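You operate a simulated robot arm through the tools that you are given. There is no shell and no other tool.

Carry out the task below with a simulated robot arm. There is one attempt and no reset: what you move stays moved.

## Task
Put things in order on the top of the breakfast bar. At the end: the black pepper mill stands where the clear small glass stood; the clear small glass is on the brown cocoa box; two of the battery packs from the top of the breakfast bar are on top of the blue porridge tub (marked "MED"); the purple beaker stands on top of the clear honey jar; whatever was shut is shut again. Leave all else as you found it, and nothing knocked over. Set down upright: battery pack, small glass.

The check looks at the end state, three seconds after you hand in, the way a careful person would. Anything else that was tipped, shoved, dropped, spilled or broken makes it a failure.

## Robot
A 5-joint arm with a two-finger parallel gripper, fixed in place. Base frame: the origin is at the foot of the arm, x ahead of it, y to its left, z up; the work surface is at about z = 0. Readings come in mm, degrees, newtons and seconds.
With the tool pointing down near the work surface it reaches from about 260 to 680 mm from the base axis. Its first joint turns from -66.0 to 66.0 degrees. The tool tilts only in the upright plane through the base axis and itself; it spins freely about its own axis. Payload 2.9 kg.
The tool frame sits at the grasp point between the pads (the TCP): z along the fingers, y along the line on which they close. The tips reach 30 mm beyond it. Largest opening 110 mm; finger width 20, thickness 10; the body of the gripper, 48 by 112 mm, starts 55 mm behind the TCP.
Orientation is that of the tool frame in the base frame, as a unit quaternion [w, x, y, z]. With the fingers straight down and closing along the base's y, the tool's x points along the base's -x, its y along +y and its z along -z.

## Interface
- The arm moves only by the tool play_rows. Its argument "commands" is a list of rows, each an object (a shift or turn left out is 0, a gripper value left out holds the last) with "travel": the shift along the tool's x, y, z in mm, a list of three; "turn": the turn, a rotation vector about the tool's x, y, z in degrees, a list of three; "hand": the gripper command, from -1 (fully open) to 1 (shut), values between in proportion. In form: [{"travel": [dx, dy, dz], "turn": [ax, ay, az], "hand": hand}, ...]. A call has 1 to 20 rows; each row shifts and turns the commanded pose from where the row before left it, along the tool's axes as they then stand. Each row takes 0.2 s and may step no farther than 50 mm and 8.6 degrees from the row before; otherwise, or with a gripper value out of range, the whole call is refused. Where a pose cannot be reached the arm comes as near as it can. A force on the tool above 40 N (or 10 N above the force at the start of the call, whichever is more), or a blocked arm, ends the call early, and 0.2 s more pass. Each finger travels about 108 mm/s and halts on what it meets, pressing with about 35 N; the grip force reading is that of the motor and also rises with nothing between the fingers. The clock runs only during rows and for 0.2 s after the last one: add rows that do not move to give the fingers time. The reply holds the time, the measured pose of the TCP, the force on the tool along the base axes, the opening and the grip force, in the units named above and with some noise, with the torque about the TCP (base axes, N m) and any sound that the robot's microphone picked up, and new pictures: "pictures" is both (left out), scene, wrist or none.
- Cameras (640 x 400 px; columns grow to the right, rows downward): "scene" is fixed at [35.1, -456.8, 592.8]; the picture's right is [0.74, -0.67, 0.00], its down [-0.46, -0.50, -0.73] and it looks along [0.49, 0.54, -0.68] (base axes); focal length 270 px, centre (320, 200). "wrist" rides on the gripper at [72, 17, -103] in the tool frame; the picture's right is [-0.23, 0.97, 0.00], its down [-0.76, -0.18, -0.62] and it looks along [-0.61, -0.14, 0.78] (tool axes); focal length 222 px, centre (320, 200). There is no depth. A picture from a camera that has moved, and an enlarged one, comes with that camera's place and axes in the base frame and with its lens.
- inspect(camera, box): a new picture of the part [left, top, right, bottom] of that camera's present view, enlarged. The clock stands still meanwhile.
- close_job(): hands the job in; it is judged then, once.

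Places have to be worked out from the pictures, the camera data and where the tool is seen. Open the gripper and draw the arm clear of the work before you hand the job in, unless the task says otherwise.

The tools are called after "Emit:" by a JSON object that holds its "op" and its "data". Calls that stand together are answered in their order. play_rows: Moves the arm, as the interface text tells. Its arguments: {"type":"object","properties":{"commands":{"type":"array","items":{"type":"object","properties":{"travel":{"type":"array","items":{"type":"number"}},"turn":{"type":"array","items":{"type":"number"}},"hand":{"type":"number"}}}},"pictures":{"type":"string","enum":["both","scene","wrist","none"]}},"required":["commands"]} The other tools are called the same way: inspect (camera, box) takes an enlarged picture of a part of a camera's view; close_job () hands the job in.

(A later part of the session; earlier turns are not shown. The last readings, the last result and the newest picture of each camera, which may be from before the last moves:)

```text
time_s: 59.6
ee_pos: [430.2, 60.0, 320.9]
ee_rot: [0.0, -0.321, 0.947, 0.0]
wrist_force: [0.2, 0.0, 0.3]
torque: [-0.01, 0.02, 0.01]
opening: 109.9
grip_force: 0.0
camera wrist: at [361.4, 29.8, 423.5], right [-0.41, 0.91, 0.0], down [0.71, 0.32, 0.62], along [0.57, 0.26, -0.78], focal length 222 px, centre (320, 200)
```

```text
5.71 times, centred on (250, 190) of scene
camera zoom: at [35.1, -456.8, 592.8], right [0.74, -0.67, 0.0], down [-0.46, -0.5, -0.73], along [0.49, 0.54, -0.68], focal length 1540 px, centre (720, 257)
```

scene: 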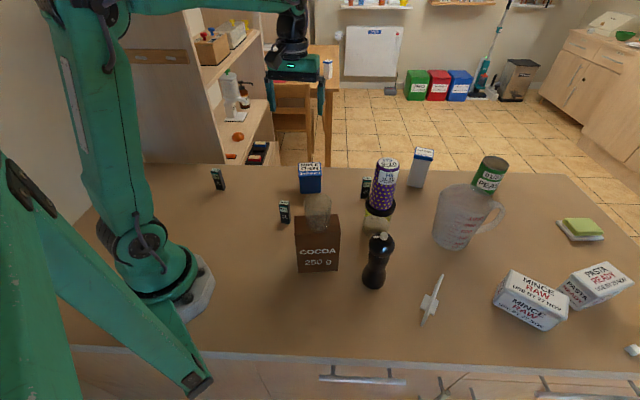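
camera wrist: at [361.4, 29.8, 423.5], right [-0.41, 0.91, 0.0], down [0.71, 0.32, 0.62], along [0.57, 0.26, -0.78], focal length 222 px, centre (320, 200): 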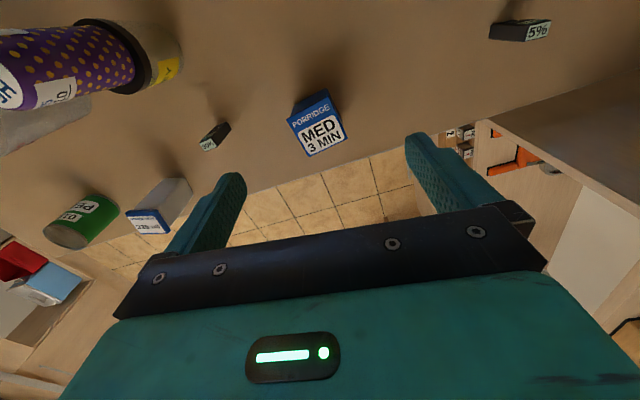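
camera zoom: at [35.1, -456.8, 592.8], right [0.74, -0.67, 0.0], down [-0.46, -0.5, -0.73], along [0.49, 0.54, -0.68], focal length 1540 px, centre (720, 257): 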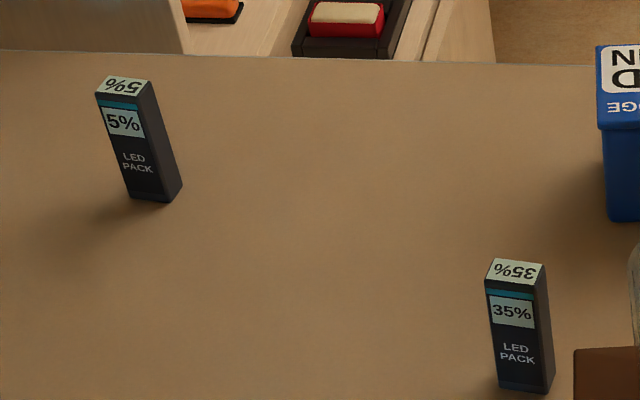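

The tub lid measures about 73×75, centred near (486.5,83). The 35% pack is at (331,13) and the 5% pack at (257,284), both with their wide axis along about 128°, matching the present tool angle. I'll move over the 35% pack.

Emit:
{"op": "play_rows", "data": {"commands": [{"travel": [35.8, 7.7, 0], "hand": -0.3}, {"travel": [35.8, 7.7, 0]}, {"travel": [35.9, 7.7, 0]}, {"travel": [0, 0, 40]}, {"travel": [0, 0, 40]}, {"travel": [0, 0, 40]}, {"travel": [0, 0, 40]}, {"travel": [0, 0, 0]}], "pictures": "both"}}

Emit:
{"op": "inspect", "data": {"camera": "wrist", "box": [240, 60, 400, 160]}}

```text
time_s: 61.4
ee_pos: [330.1, 13.1, 159.9]
ee_rot: [0.0, -0.322, 0.947, 0.0]
wrist_force: [0.5, -0.2, 0.4]
torque: [0.02, 0.02, -0.03]
opening: 71.4
grip_force: 0.1
camera wrist: at [261.6, -17.6, 263.2], right [-0.41, 0.91, 0.0], down [0.71, 0.32, 0.62], along [0.57, 0.26, -0.78], focal length 222 px, centre (320, 200)
```

scene: 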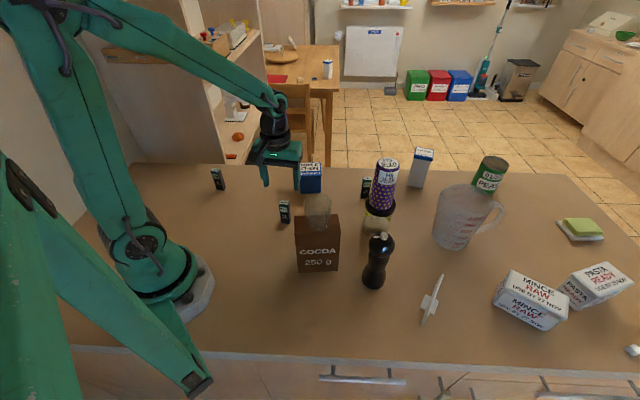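
wrist: 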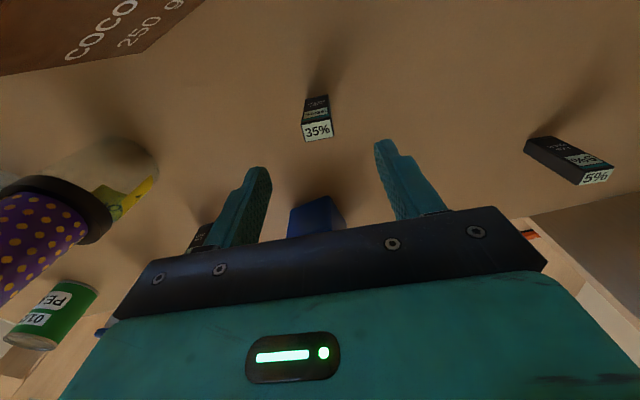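

```text
4.00 times, centred on (320, 110) of wrist
camera zoom: at [261.6, -17.6, 263.2], right [-0.41, 0.91, 0.0], down [0.71, 0.32, 0.62], along [0.57, 0.26, -0.78], focal length 888 px, centre (320, 560)
```

zoom: 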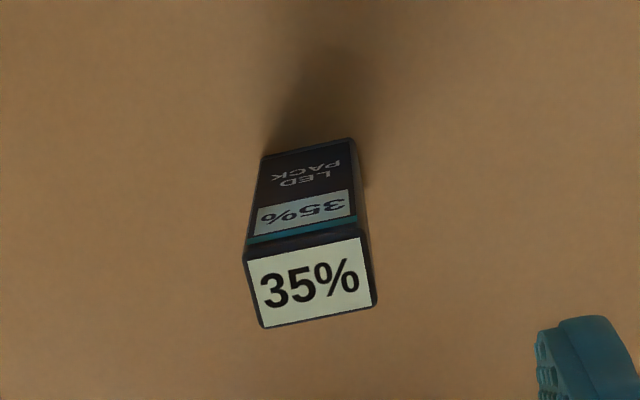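

The 35% pack's top is centred at about (330.6,11.5) with its axis near 126°. I'll make a small correction in position and turn, then descend to z≈38.

Emit:
{"op": "play_rows", "data": {"commands": [{"travel": [0.6, -1.4, 20], "turn": [0, 0, 1.8]}, {"travel": [0, 0, 35]}, {"travel": [0, 0, 30]}, {"travel": [0, 0, 20]}, {"travel": [0, 0, 15]}, {"travel": [0, 0, 0]}], "pictures": "both"}}

Emit:
{"op": "inspect", "data": {"camera": "scene", "box": [230, 150, 350, 240]}}

```text
time_s: 62.8
ee_pos: [330.0, 11.5, 40.0]
ee_rot: [0.0, -0.306, 0.952, 0.0]
wrist_force: [-0.2, -0.4, 0.7]
torque: [-0.01, 0.01, -0.02]
opening: 71.6
grip_force: 0.1
camera wrist: at [260.9, -17.0, 143.1], right [-0.38, 0.92, 0.0], down [0.72, 0.3, 0.62], along [0.58, 0.24, -0.78], focal length 222 px, centre (320, 200)
```

scene: 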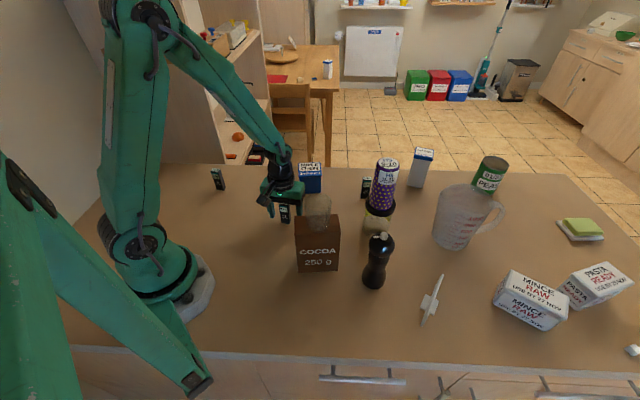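
wrist: 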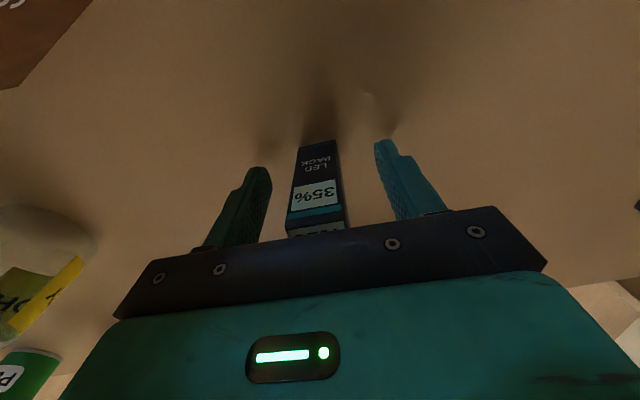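

```text
4.44 times, centred on (290, 195) of scene
camera zoom: at [35.1, -456.8, 592.8], right [0.74, -0.67, 0.0], down [-0.46, -0.5, -0.73], along [0.49, 0.54, -0.68], focal length 1198 px, centre (453, 222)
```

zoom: 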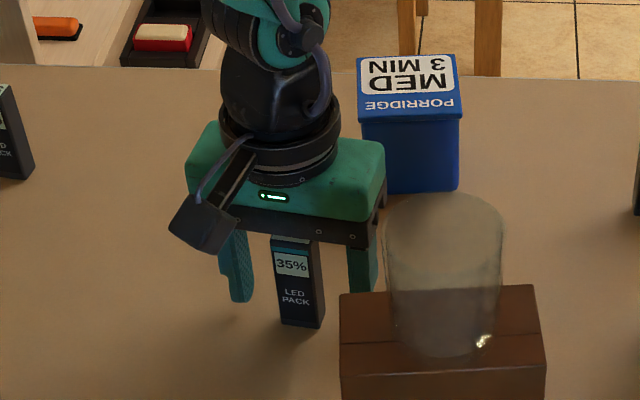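

The pack is centred between the fingers. I'll close on it slowly.

Emit:
{"op": "play_rows", "data": {"commands": [{"hand": 0.0}, {"hand": 0.3}, {"hand": 0.5}, {"hand": 0.7}, {"hand": 0.7}, {"hand": 0.7}], "pictures": "wrist"}}

```text
time_s: 64.2
ee_pos: [331.1, 11.6, 39.4]
ee_rot: [-0.001, -0.307, 0.952, 0.001]
wrist_force: [0.7, 0.0, 1.3]
torque: [0.02, -0.01, 0.01]
opening: 26.8
grip_force: 35.0
camera wrist: at [260.9, -17.0, 143.3], right [-0.38, 0.92, 0.0], down [0.72, 0.3, 0.62], along [0.58, 0.24, -0.78], focal length 222 px, centre (320, 200)
```

wrist: 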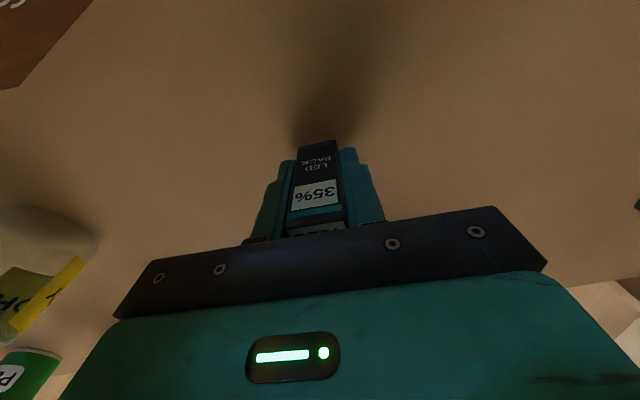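

The pack is gripped (26.8 mm). I'm lifting it, aligning with the tub, and carrying it above the far half of the lid.

Emit:
{"op": "play_rows", "data": {"commands": [{"travel": [0, 0, -5]}, {"travel": [0, 0, -20]}, {"travel": [0, 0, -40]}, {"travel": [0, 0, -40]}, {"travel": [0, 0, -30]}, {"turn": [0, 0, -7.7]}, {"turn": [0, 0, -7.7]}, {"travel": [-24.1, -10.8, 0]}, {"travel": [-34.1, -15.4, 0]}, {"travel": [-34.1, -15.4, 0]}, {"travel": [-34.1, -15.4, 0]}, {"travel": [-28.1, -12.8, 0]}, {"travel": [-15.8, -7, 0]}, {"travel": [0, 0, 0]}], "pictures": "both"}}

Emit:
{"op": "inspect", "data": {"camera": "scene", "box": [260, 110, 360, 200]}}

Emit:
{"op": "inspect", "data": {"camera": "wrist", "box": [240, 40, 400, 220]}}

```text
time_s: 67.2
ee_pos: [496.9, 96.4, 175.6]
ee_rot: [0.0, -0.432, 0.902, 0.0]
wrist_force: [0.2, 0.0, -0.9]
torque: [-0.01, 0.02, -0.02]
opening: 26.7
grip_force: 35.5
camera wrist: at [438.0, 50.8, 278.4], right [-0.62, 0.79, 0.0], down [0.62, 0.48, 0.62], along [0.49, 0.38, -0.78], focal length 222 px, centre (320, 200)
```

scene: 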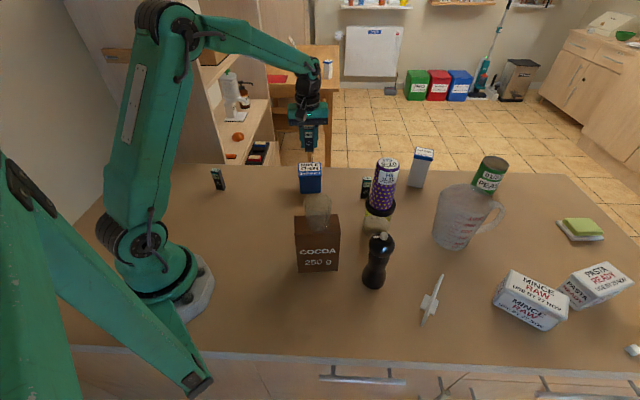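
wrist: 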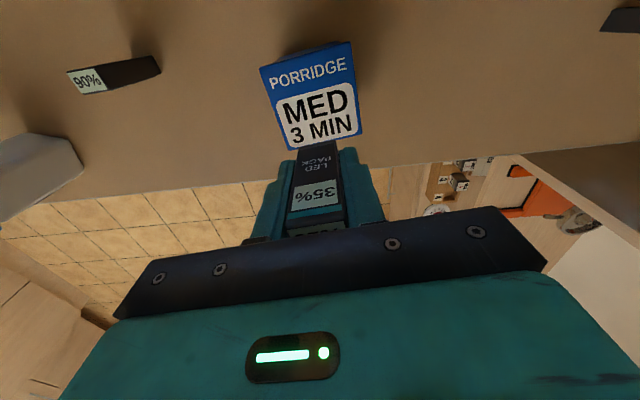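

```text
4.44 times, centred on (310, 155) of scene
camera zoom: at [35.2, -456.8, 592.8], right [0.74, -0.67, 0.0], down [-0.46, -0.5, -0.73], along [0.49, 0.54, -0.68], focal length 1198 px, centre (364, 400)
```

zoom: 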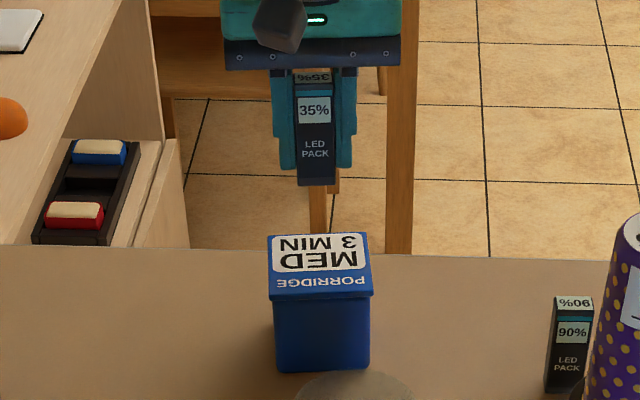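

```text
2.22 times, centred on (320, 130) of wrist
camera zoom: at [438.0, 50.8, 278.4], right [-0.62, 0.79, 0.0], down [0.62, 0.48, 0.62], along [0.49, 0.38, -0.78], focal length 494 px, centre (320, 356)
```

zoom: 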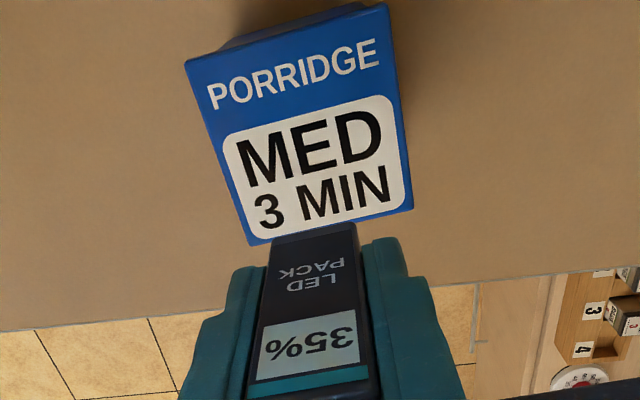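

The position over the lid checks out (lid centre ≈ (486,82.5), target offset 17 mm toward the far side). I'm lowering toward the lid.

Emit:
{"op": "play_rows", "data": {"commands": [{"travel": [0, 0, 20]}, {"travel": [0, 0, 20]}, {"travel": [0, 0, 12]}, {"travel": [0, 0, 5]}, {"travel": [0, 0, 0]}], "pictures": "scene"}}

Emit:
{"op": "inspect", "data": {"camera": "scene", "box": [270, 130, 350, 200]}}

```text
time_s: 68.4
ee_pos: [496.7, 95.2, 118.7]
ee_rot: [0.0, -0.431, 0.902, 0.001]
wrist_force: [-0.4, -0.4, -1.1]
torque: [-0.03, 0.03, 0.0]
opening: 26.6
grip_force: 34.9
```

scene: 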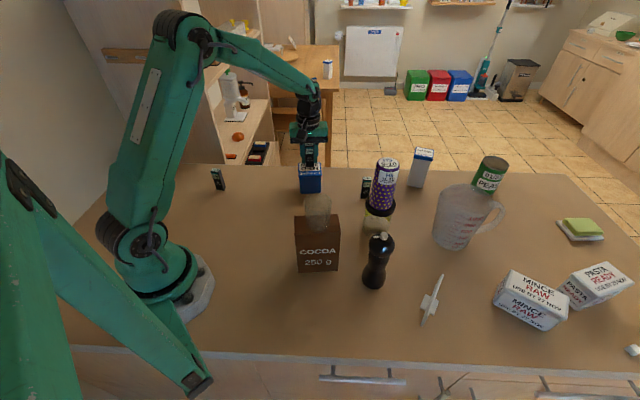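

```text
5.71 times, centred on (310, 165) of scene
camera zoom: at [35.1, -456.8, 592.8], right [0.74, -0.67, 0.0], down [-0.46, -0.5, -0.73], along [0.49, 0.54, -0.68], focal length 1540 px, centre (377, 400)
```

zoom: 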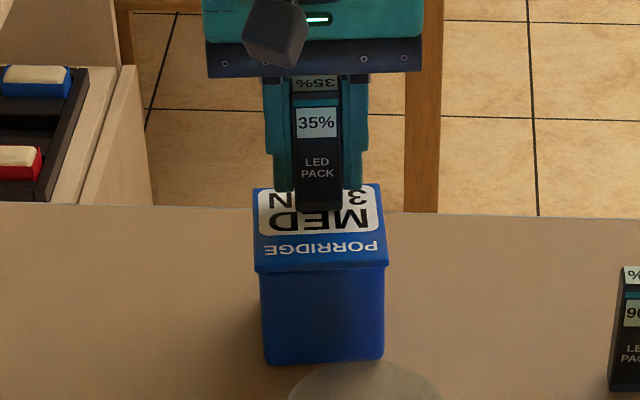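

The pack is a little above the far half of the lid. I'm lowering it in small steps.

Emit:
{"op": "play_rows", "data": {"commands": [{"travel": [0, 0, 2]}, {"travel": [0, 0, 2]}, {"travel": [0, 0, 0]}], "pictures": "none"}}

Emit:
{"op": "play_rows", "data": {"commands": [{"travel": [0, 0, 1.5]}, {"travel": [0, 0, 0]}], "pictures": "none"}}

```text
time_s: 69.2
ee_pos: [499.1, 97.7, 117.3]
ee_rot: [0.002, -0.432, 0.902, -0.001]
wrist_force: [-6.1, 2.0, 31.5]
torque: [0.1, 0.36, -0.01]
opening: 26.7
grip_force: 34.6
```

```text
time_s: 69.8
ee_pos: [498.9, 96.6, 115.7]
ee_rot: [0.003, -0.431, 0.902, -0.001]
wrist_force: [-2.4, 2.2, 32.4]
torque: [0.11, 0.17, 0.0]
opening: 26.3
grip_force: 34.7
```

Contact came with about 32 N, more than I wanted. I'll back off 1.5 mm to unload and check the picture before releasing.

Emit:
{"op": "play_rows", "data": {"commands": [{"travel": [0, 0, -1.5]}, {"travel": [0, 0, 0]}], "pictures": "both"}}

Emit:
{"op": "inspect", "data": {"camera": "scene", "box": [270, 130, 350, 200]}}

```text
time_s: 70.4
ee_pos: [498.7, 97.8, 116.5]
ee_rot: [0.002, -0.431, 0.902, 0.0]
wrist_force: [5.3, 3.8, 19.5]
torque: [0.17, -0.17, -0.02]
opening: 26.2
grip_force: 34.7
camera wrist: at [438.9, 50.6, 218.2], right [-0.62, 0.79, 0.0], down [0.61, 0.48, 0.63], along [0.49, 0.38, -0.78], focal length 222 px, centre (320, 200)
```

scene: 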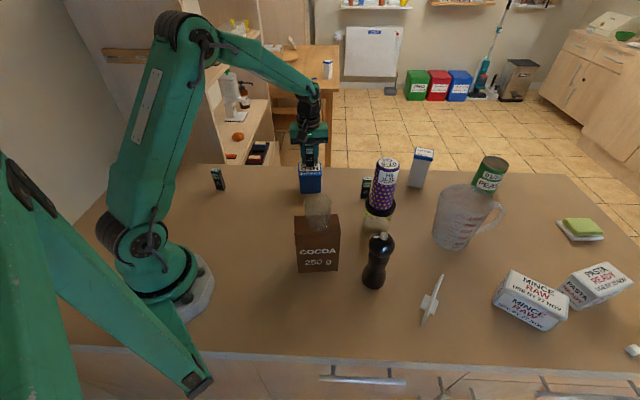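
wrist: 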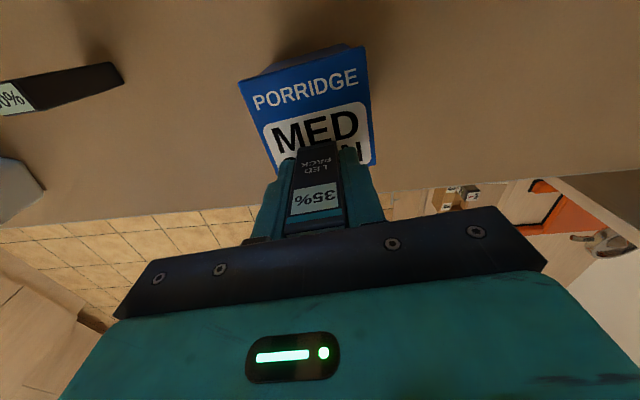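

```text
5.71 times, centred on (310, 165) of scene
camera zoom: at [35.0, -456.8, 592.8], right [0.74, -0.67, 0.0], down [-0.46, -0.5, -0.73], along [0.49, 0.54, -0.68], focal length 1540 px, centre (377, 400)
```

zoom: 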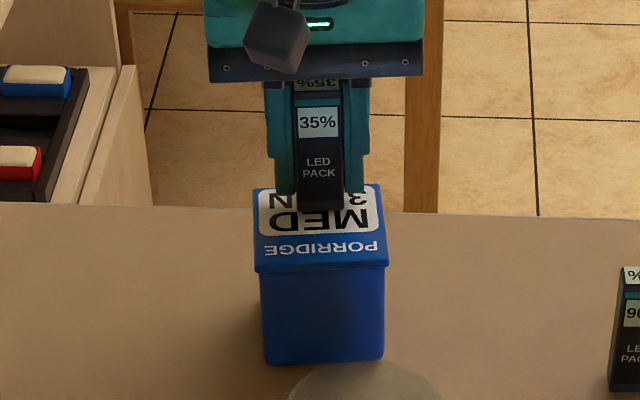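

I'll back off a touch more to about 5 N, then release.

Emit:
{"op": "play_rows", "data": {"commands": [{"travel": [0, 0, -1]}, {"travel": [0, 0, 0]}], "pictures": "none"}}

```text
time_s: 71.0
ee_pos: [497.0, 96.4, 115.8]
ee_rot: [0.0, -0.431, 0.903, 0.001]
wrist_force: [5.6, 0.1, 13.7]
torque: [0.07, -0.27, 0.0]
opening: 26.4
grip_force: 34.5
```

Emit:
{"op": "play_rows", "data": {"commands": [{"travel": [0, 0, -0.8]}, {"travel": [0, 0, 0]}], "pictures": "none"}}

```text
time_s: 71.6
ee_pos: [496.6, 97.1, 115.3]
ee_rot: [-0.002, -0.431, 0.902, 0.001]
wrist_force: [0.8, -1.9, 5.3]
torque: [-0.01, -0.07, -0.01]
opening: 26.4
grip_force: 35.2
```

The contact force is now about 5 N. I'm opening gently.

Emit:
{"op": "play_rows", "data": {"commands": [{"hand": 0.5}, {"hand": 0.42}, {"hand": 0.3}, {"hand": 0.0}, {"hand": -0.1}, {"hand": -0.1}], "pictures": "both"}}

Emit:
{"op": "inspect", "data": {"camera": "scene", "box": [270, 130, 350, 200]}}

```text
time_s: 73.0
ee_pos: [497.7, 96.3, 115.7]
ee_rot: [0.0, -0.431, 0.902, 0.001]
wrist_force: [-0.1, -0.3, 1.5]
torque: [0.01, 0.01, 0.02]
opening: 60.5
grip_force: 0.0
camera wrist: at [438.4, 50.9, 219.4], right [-0.62, 0.79, 0.0], down [0.62, 0.48, 0.62], along [0.49, 0.38, -0.78], focal length 222 px, centre (320, 200)
```

scene: 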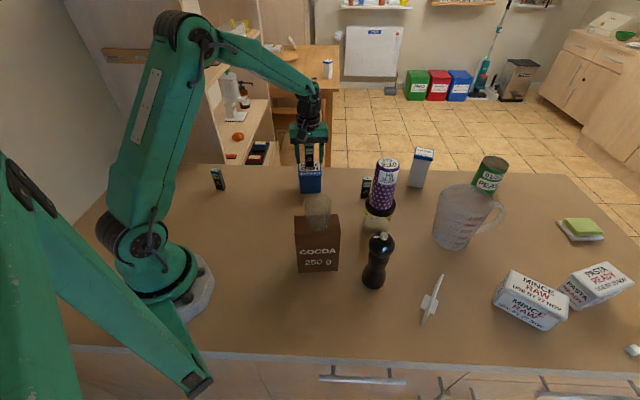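
wrist: 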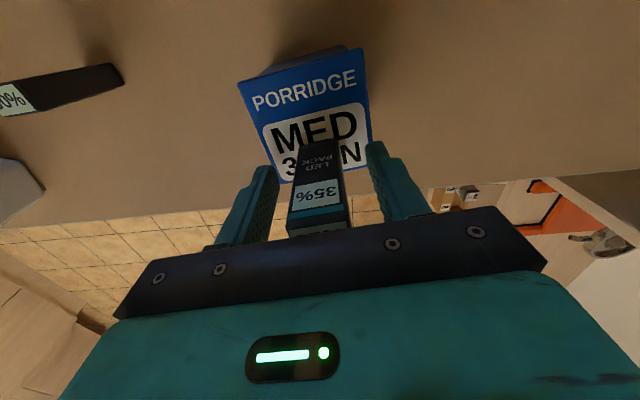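

```text
5.71 times, centred on (310, 165) of scene
camera zoom: at [35.1, -456.8, 592.8], right [0.74, -0.67, 0.0], down [-0.46, -0.5, -0.73], along [0.49, 0.54, -0.68], focal length 1540 px, centre (377, 400)
```

zoom: 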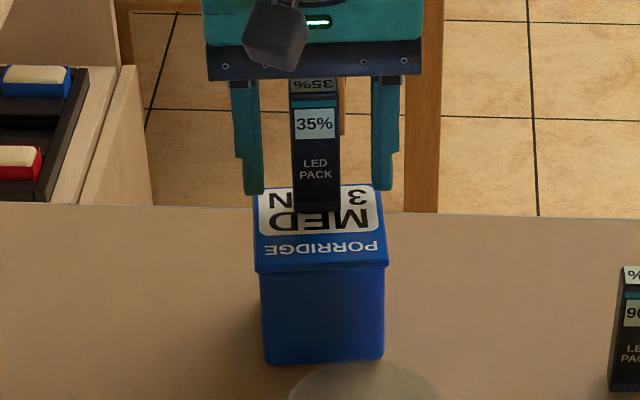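

The first pack stands on the lid. I'll raise straight up and check it from above.

Emit:
{"op": "play_rows", "data": {"commands": [{"travel": [0, 0, -10]}, {"travel": [0, 0, -30]}, {"travel": [0, 0, -45]}, {"travel": [0, 0, -45]}, {"travel": [0, 0, 0]}], "pictures": "both"}}

Emit:
{"op": "inspect", "data": {"camera": "wrist", "box": [240, 40, 400, 160]}}

Emit:
{"op": "inspect", "data": {"camera": "scene", "box": [270, 130, 350, 200]}}

```text
time_s: 74.2
ee_pos: [496.7, 96.7, 247.0]
ee_rot: [0.0, -0.432, 0.902, 0.0]
wrist_force: [-0.2, 0.0, -0.4]
torque: [0.01, 0.02, 0.01]
opening: 60.6
grip_force: 0.1
camera wrist: at [437.8, 50.2, 351.0], right [-0.62, 0.79, 0.0], down [0.62, 0.48, 0.62], along [0.49, 0.38, -0.78], focal length 222 px, centre (320, 200)
```

scene: 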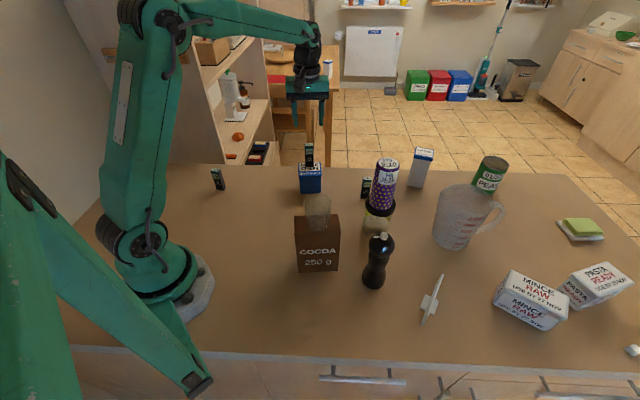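
wrist: 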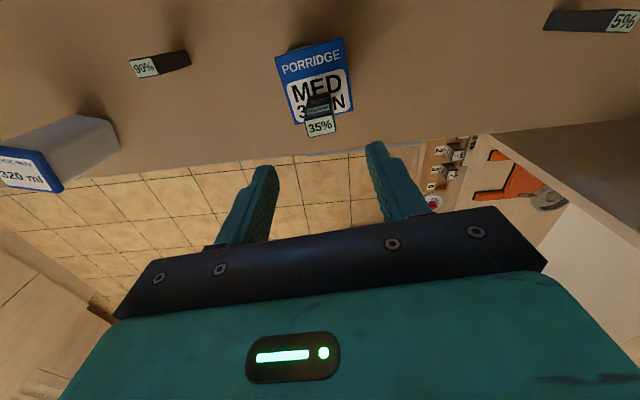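

```text
3.33 times, centred on (320, 100) of wrist
camera zoom: at [437.8, 50.2, 351.0], right [-0.62, 0.79, 0.0], down [0.62, 0.48, 0.62], along [0.49, 0.38, -0.78], focal length 740 px, centre (320, 533)
```

zoom: 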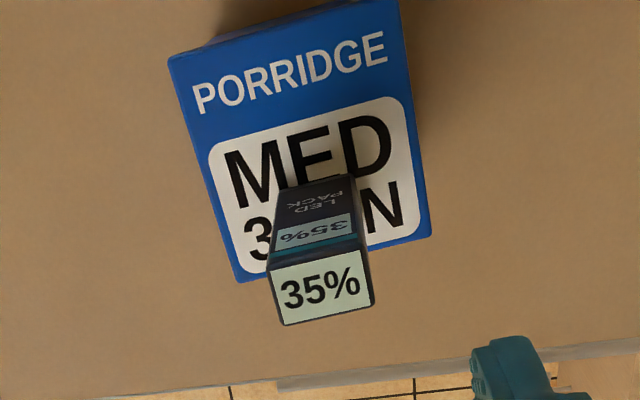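

```text
5.71 times, centred on (310, 165) of scene
camera zoom: at [35.1, -456.8, 592.8], right [0.74, -0.67, 0.0], down [-0.46, -0.5, -0.73], along [0.49, 0.54, -0.68], focal length 1540 px, centre (377, 400)
```

zoom: 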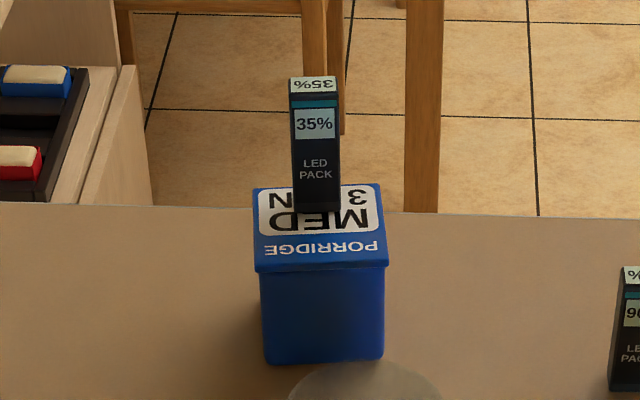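

The 35% pack stands upright on the lid. Now I'll go over to the 5% pack.

Emit:
{"op": "play_rows", "data": {"commands": [{"travel": [0.6, 43.4, 0], "hand": -0.3}, {"travel": [0.6, 43.4, 0]}, {"travel": [0.6, 43.4, 0]}, {"travel": [0.6, 43.4, 0]}, {"travel": [0.6, 43.4, 0]}, {"travel": [0.5, 43.5, 0]}, {"travel": [0.5, 43.5, 0]}, {"turn": [0, 0, 6.8]}, {"turn": [0, 0, 6.8]}, {"travel": [0, 0, 40]}, {"travel": [0, 0, 40]}, {"travel": [0, 0, 0]}], "pictures": "both"}}

Emit:
{"op": "inspect", "data": {"camera": "wrist", "box": [240, 60, 400, 160]}}

```text
time_s: 76.8
ee_pos: [258.2, 284.3, 164.4]
ee_rot: [0.001, -0.321, 0.947, -0.001]
wrist_force: [-0.9, 0.0, 0.1]
torque: [-0.01, 0.02, -0.02]
opening: 71.6
grip_force: 0.0
camera wrist: at [189.7, 253.4, 267.8], right [-0.41, 0.91, 0.0], down [0.71, 0.32, 0.62], along [0.57, 0.26, -0.78], focal length 222 px, centre (320, 200)
```

scene: 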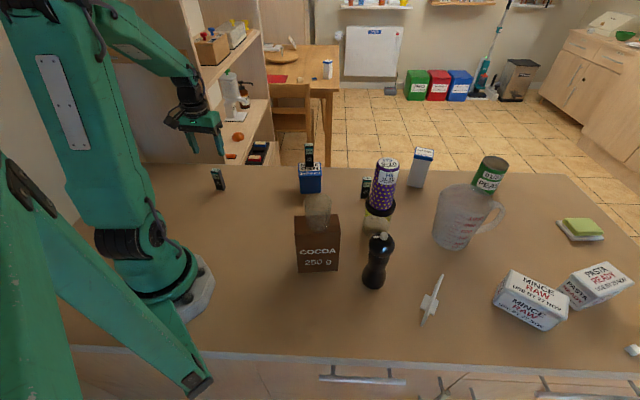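
wrist: 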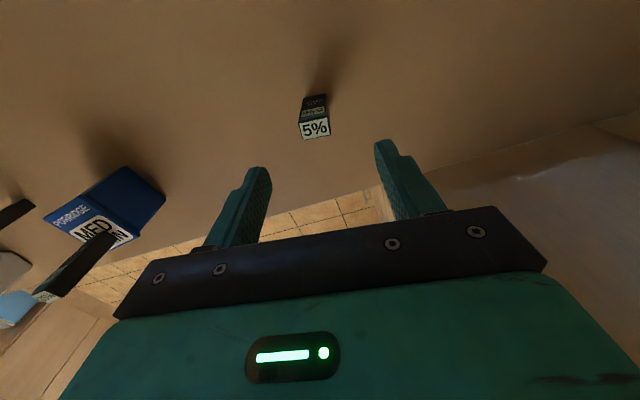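

```text
4.00 times, centred on (320, 110) of wrist
camera zoom: at [189.7, 253.4, 267.8], right [-0.41, 0.91, 0.0], down [0.71, 0.32, 0.62], along [0.57, 0.26, -0.78], focal length 888 px, centre (320, 560)
```

zoom: 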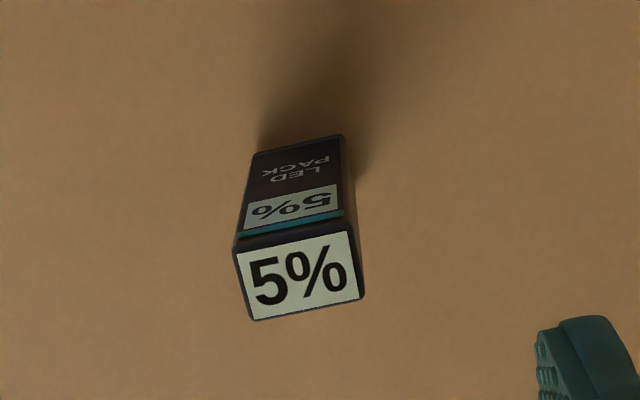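

The 5% pack's top centre is at about (259.7,279.9), axis near 126°. I'll correct position and turn, then descend to z≈39.5.

Emit:
{"op": "play_rows", "data": {"commands": [{"travel": [1.5, -4.4, 20], "turn": [0, 0, 1.2]}, {"travel": [0, 0, 35]}, {"travel": [0, 0, 30]}, {"travel": [0, 0, 22]}, {"travel": [0, 0, 17]}, {"travel": [0, 0, 0]}], "pictures": "both"}}

Emit:
{"op": "inspect", "data": {"camera": "wrist", "box": [220, 100, 420, 240]}}

```text
time_s: 78.2
ee_pos: [259.9, 280.5, 41.6]
ee_rot: [0.0, -0.312, 0.95, -0.001]
wrist_force: [-1.0, -0.6, -0.2]
torque: [0.01, 0.0, 0.0]
opening: 71.4
grip_force: 0.0
camera wrist: at [191.0, 250.2, 144.8], right [-0.39, 0.92, 0.0], down [0.72, 0.31, 0.62], along [0.57, 0.25, -0.78], focal length 222 px, centre (320, 200)
```

scene: 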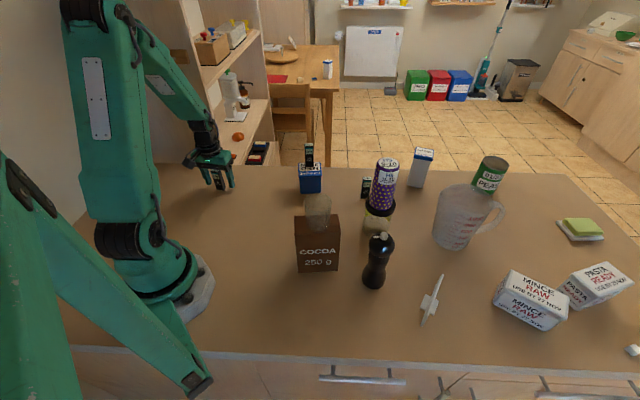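
wrist: 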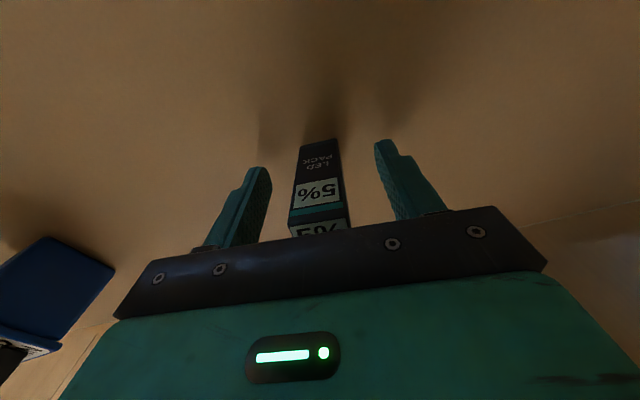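

```text
2.86 times, centred on (320, 170) of wrist
camera zoom: at [191.0, 250.2, 144.8], right [-0.39, 0.92, 0.0], down [0.72, 0.31, 0.62], along [0.57, 0.25, -0.78], focal length 635 px, centre (320, 286)
```

zoom: 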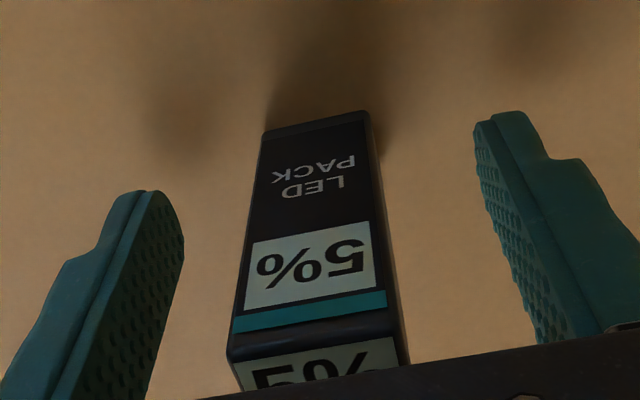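

The 5% pack is centred between the fingers. I'll lower 2 mm and close on it.

Emit:
{"op": "play_rows", "data": {"commands": [{"travel": [0, 0, 2]}, {"hand": 0.0}, {"hand": 0.3}, {"hand": 0.5}, {"hand": 0.7}, {"hand": 0.7}, {"hand": 0.7}], "pictures": "wrist"}}

```text
time_s: 79.8
ee_pos: [260.2, 280.1, 39.3]
ee_rot: [0.0, -0.312, 0.95, 0.0]
wrist_force: [0.0, -0.9, -0.1]
torque: [0.01, -0.04, -0.04]
opening: 26.5
grip_force: 34.8
camera wrist: at [190.9, 250.4, 143.0], right [-0.39, 0.92, 0.0], down [0.72, 0.31, 0.62], along [0.57, 0.25, -0.78], focal length 222 px, centre (320, 200)
```

wrist: 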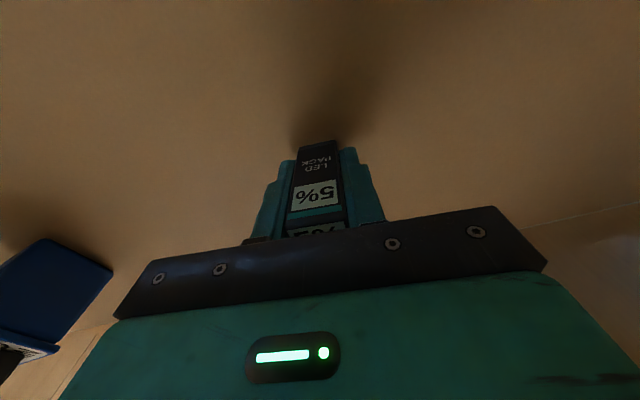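

The pack is gripped (26.5 mm). I'm lifting it well above the standing pack's height and carrying it over the near half of the lid.

Emit:
{"op": "play_rows", "data": {"commands": [{"travel": [0, 0, -5]}, {"travel": [0, 0, -20]}, {"travel": [0, 0, -40]}, {"travel": [0, 0, -45]}, {"travel": [0, 0, -45]}, {"travel": [0, 0, -45]}, {"turn": [0, 0, -7.4]}, {"turn": [0, 0, -7.4]}, {"travel": [2, -20, 0]}, {"travel": [4, -40, 0]}, {"travel": [4, -40, 0]}, {"travel": [4, -40, 0]}, {"travel": [4, -40, 0]}, {"travel": [4, -40, 0]}, {"travel": [4, -40, 0]}, {"travel": [2.5, -25, 0]}, {"travel": [1.7, -14.5, 0]}, {"travel": [0, 0, 0]}], "pictures": "both"}}

Emit:
{"op": "inspect", "data": {"camera": "scene", "box": [260, 110, 360, 200]}}

Emit:
{"op": "inspect", "data": {"camera": "wrist", "box": [240, 40, 400, 220]}}

```text
time_s: 83.6
ee_pos: [475.3, 68.8, 239.7]
ee_rot: [0.0, -0.431, 0.902, 0.0]
wrist_force: [0.3, 0.1, -0.3]
torque: [-0.01, -0.01, 0.01]
opening: 26.9
grip_force: 34.5
camera wrist: at [415.2, 22.1, 343.5], right [-0.62, 0.79, 0.0], down [0.62, 0.48, 0.62], along [0.49, 0.38, -0.78], focal length 222 px, centre (320, 200)
```

scene: 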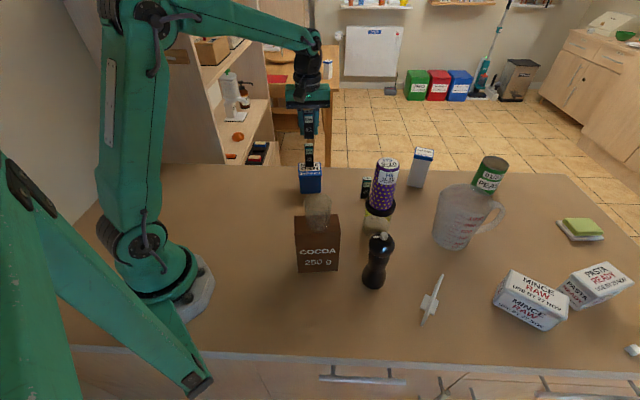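
wrist: 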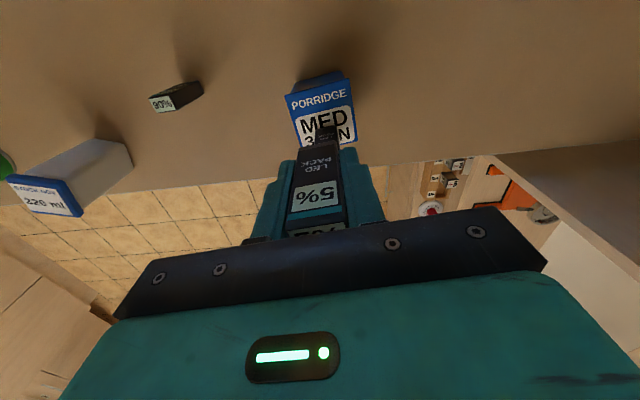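

```text
4.44 times, centred on (310, 155) of scene
camera zoom: at [35.1, -456.8, 592.8], right [0.74, -0.67, 0.0], down [-0.46, -0.5, -0.73], along [0.49, 0.54, -0.68], focal length 1198 px, centre (364, 400)
```

zoom: 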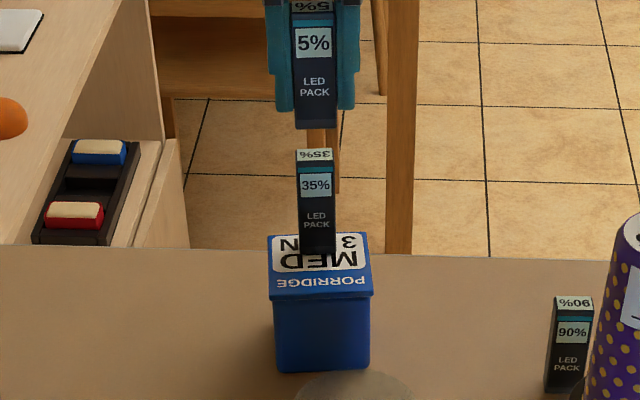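

```text
2.22 times, centred on (320, 130) of wrist
camera zoom: at [415.2, 22.1, 343.5], right [-0.62, 0.79, 0.0], down [0.62, 0.48, 0.62], along [0.49, 0.38, -0.78], focal length 494 px, centre (320, 356)
```

zoom: 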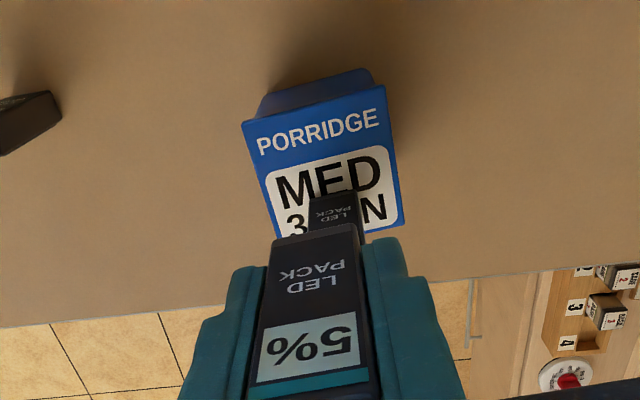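

The first pack stands at the expected place. There is about 17 mm between it and the fingers, and the gripper body will stay ~23 mm above its top. I'm lowering to just above the lid.

Emit:
{"op": "play_rows", "data": {"commands": [{"travel": [0, 0, 25]}, {"travel": [0, 0, 35]}, {"travel": [0, 0, 30]}, {"travel": [0, 0, 18]}, {"travel": [0, 0, 7]}, {"travel": [0, 0, 0]}], "pictures": "both"}}

Emit:
{"op": "inspect", "data": {"camera": "scene", "box": [270, 130, 350, 200]}}

```text
time_s: 85.0
ee_pos: [474.5, 69.2, 125.4]
ee_rot: [0.0, -0.431, 0.902, 0.0]
wrist_force: [-0.1, 0.2, -0.4]
torque: [0.02, -0.05, 0.03]
opening: 26.3
grip_force: 35.2
camera wrist: at [415.0, 22.3, 228.2], right [-0.62, 0.79, 0.0], down [0.62, 0.48, 0.62], along [0.49, 0.38, -0.78], focal length 222 px, centre (320, 200)
```

scene: 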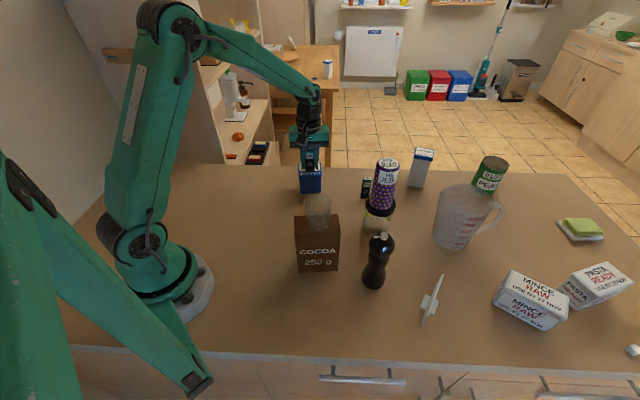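
wrist: 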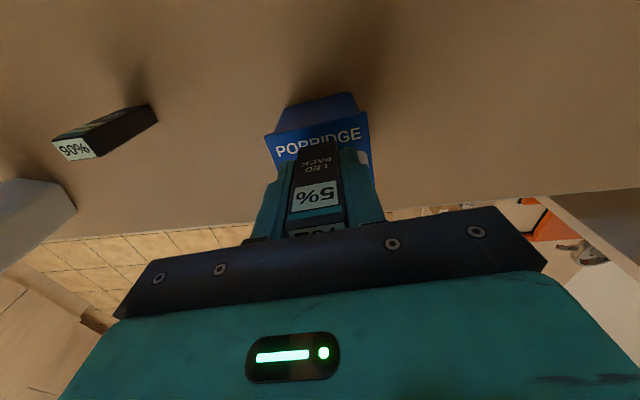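

```text
5.71 times, centred on (310, 165) of scene
camera zoom: at [35.1, -456.8, 592.8], right [0.74, -0.67, 0.0], down [-0.46, -0.5, -0.73], along [0.49, 0.54, -0.68], focal length 1540 px, centre (377, 400)
```

zoom: 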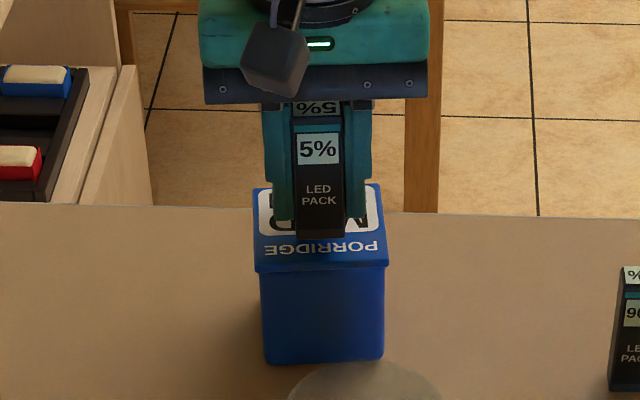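

The pack is about 8 mm above the lid. I'll lower in 1–2 mm steps, checking the force each time.

Emit:
{"op": "play_rows", "data": {"commands": [{"travel": [0, 0, 2]}, {"travel": [0, 0, 2]}, {"travel": [0, 0, 0]}], "pictures": "none"}}

```text
time_s: 85.8
ee_pos: [474.2, 68.7, 120.4]
ee_rot: [0.0, -0.431, 0.902, 0.0]
wrist_force: [0.4, -1.3, -1.0]
torque: [-0.02, 0.01, 0.02]
opening: 26.4
grip_force: 35.3
```

Emit:
{"op": "play_rows", "data": {"commands": [{"travel": [0, 0, 1]}, {"travel": [0, 0, 0]}], "pictures": "none"}}

```text
time_s: 86.4
ee_pos: [474.1, 68.4, 119.8]
ee_rot: [0.0, -0.432, 0.902, 0.0]
wrist_force: [0.2, -0.5, -1.0]
torque: [-0.04, 0.0, 0.02]
opening: 26.8
grip_force: 34.8
```

Still free, so I'm going down another millimetre.

Emit:
{"op": "play_rows", "data": {"commands": [{"travel": [0, 0, 1]}, {"travel": [0, 0, 0]}], "pictures": "none"}}

```text
time_s: 87.0
ee_pos: [474.4, 67.7, 119.4]
ee_rot: [0.0, -0.431, 0.903, 0.0]
wrist_force: [-0.5, -0.4, -0.7]
torque: [-0.01, -0.01, 0.02]
opening: 26.7
grip_force: 35.2
```

No contact yet; another millimetre.

Emit:
{"op": "play_rows", "data": {"commands": [{"travel": [0, 0, 1]}, {"travel": [0, 0, 0]}], "pictures": "none"}}

```text
time_s: 87.6
ee_pos: [474.2, 68.6, 116.7]
ee_rot: [0.0, -0.432, 0.902, 0.0]
wrist_force: [0.5, -0.2, -1.4]
torque: [0.03, -0.01, -0.02]
opening: 26.6
grip_force: 35.2
```

Emit:
{"op": "play_rows", "data": {"commands": [{"travel": [0, 0, 1]}, {"travel": [0, 0, 0]}], "pictures": "none"}}

```text
time_s: 88.2
ee_pos: [474.6, 68.1, 118.3]
ee_rot: [0.0, -0.432, 0.902, 0.0]
wrist_force: [-1.4, -1.5, 5.9]
torque: [-0.07, 0.11, 0.01]
opening: 26.6
grip_force: 35.3
```

Light contact (Fz≈+6 N). I'm opening gently to release the second pack.

Emit:
{"op": "play_rows", "data": {"commands": [{"hand": 0.5}, {"hand": 0.42}, {"hand": 0.3}, {"hand": 0.1}, {"hand": 0.0}, {"hand": 0.0}], "pictures": "both"}}

Emit:
{"op": "inspect", "data": {"camera": "scene", "box": [270, 130, 350, 200]}}

```text
time_s: 89.6
ee_pos: [473.2, 68.7, 116.9]
ee_rot: [0.0, -0.431, 0.902, 0.0]
wrist_force: [0.3, 0.1, 0.3]
torque: [0.01, 0.03, 0.03]
opening: 55.0
grip_force: 0.1
camera wrist: at [414.7, 22.3, 220.4], right [-0.62, 0.79, 0.0], down [0.62, 0.48, 0.62], along [0.49, 0.38, -0.78], focal length 222 px, centre (320, 200)
```

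scene: 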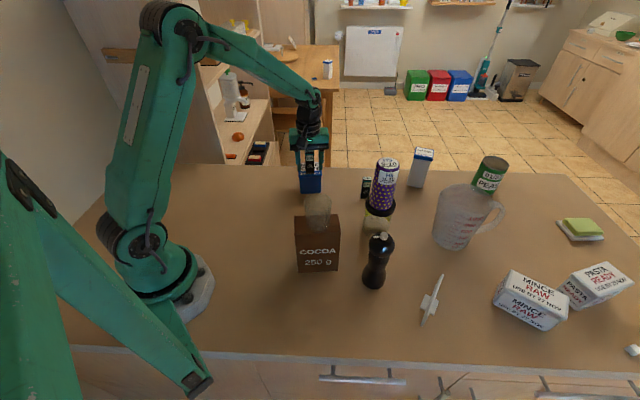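
wrist: 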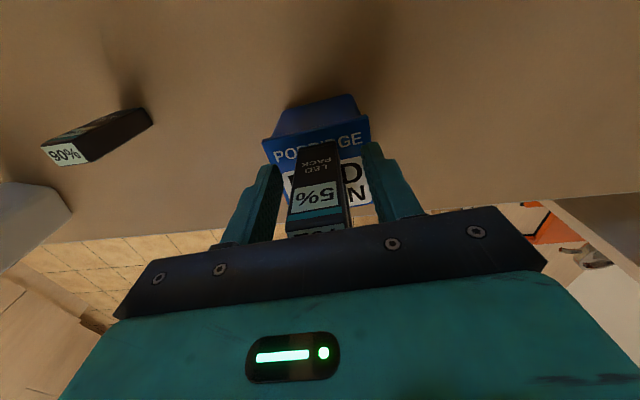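

```text
5.71 times, centred on (310, 165) of scene
camera zoom: at [35.1, -456.8, 592.8], right [0.74, -0.67, 0.0], down [-0.46, -0.5, -0.73], along [0.49, 0.54, -0.68], focal length 1540 px, centre (377, 400)
```

zoom: 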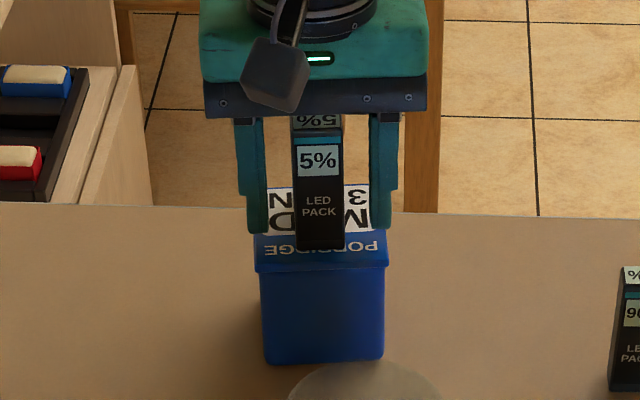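

The second pack stands free and upright. I'll retract straight up slowly and look again.

Emit:
{"op": "play_rows", "data": {"commands": [{"travel": [0, 0, -8]}, {"travel": [0, 0, -20]}, {"travel": [0, 0, -35]}, {"travel": [0, 0, -45]}, {"travel": [0, 0, -45]}, {"travel": [0, 0, 0]}], "pictures": "both"}}

Emit:
{"op": "inspect", "data": {"camera": "scene", "box": [270, 130, 350, 200]}}

Emit:
{"op": "inspect", "data": {"camera": "wrist", "box": [240, 40, 400, 160]}}

```text
time_s: 91.0
ee_pos: [474.7, 67.4, 269.6]
ee_rot: [0.0, -0.431, 0.902, 0.0]
wrist_force: [0.7, -0.7, -0.2]
torque: [0.02, -0.03, -0.01]
opening: 55.0
grip_force: 0.1
camera wrist: at [415.7, 21.8, 372.7], right [-0.62, 0.79, 0.0], down [0.62, 0.48, 0.62], along [0.49, 0.38, -0.78], focal length 222 px, centre (320, 200)
```

scene: 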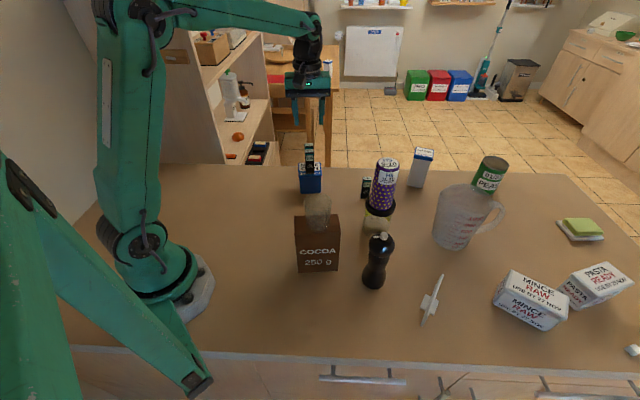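
wrist: 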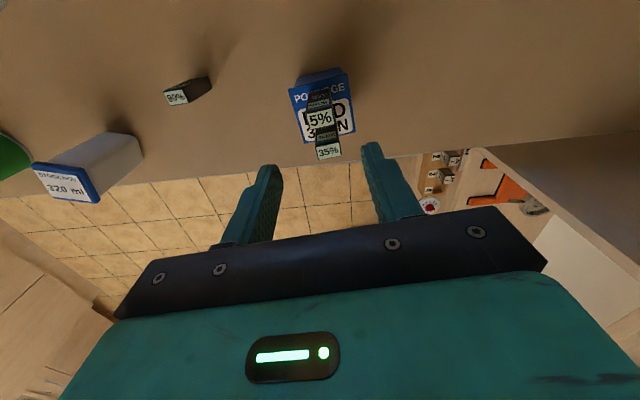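

```text
5.71 times, centred on (310, 165) of scene
camera zoom: at [35.1, -456.8, 592.8], right [0.74, -0.67, 0.0], down [-0.46, -0.5, -0.73], along [0.49, 0.54, -0.68], focal length 1540 px, centre (377, 400)
```

zoom: 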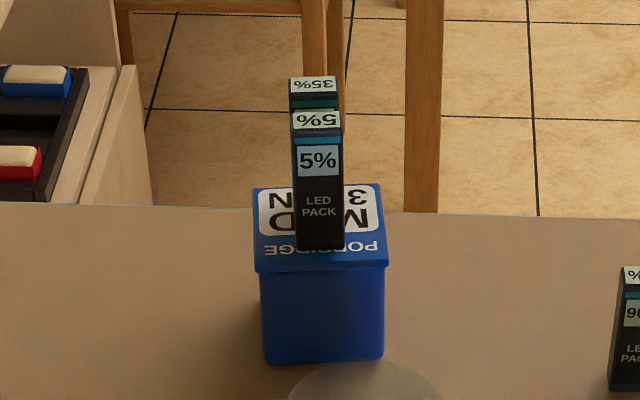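

```text
3.33 times, centred on (320, 100) of wrist
camera zoom: at [415.7, 21.8, 372.7], right [-0.62, 0.79, 0.0], down [0.62, 0.48, 0.62], along [0.49, 0.38, -0.78], focal length 740 px, centre (320, 533)
```

zoom: 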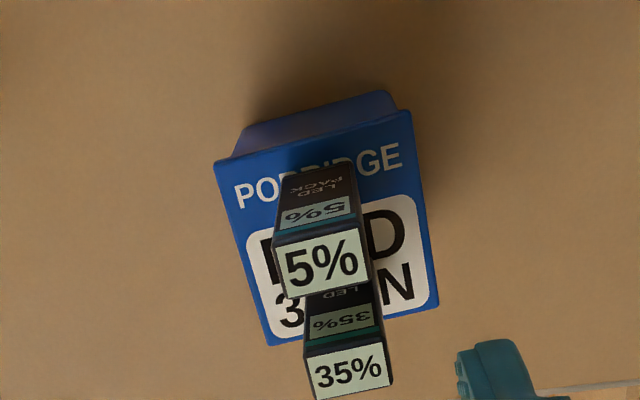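

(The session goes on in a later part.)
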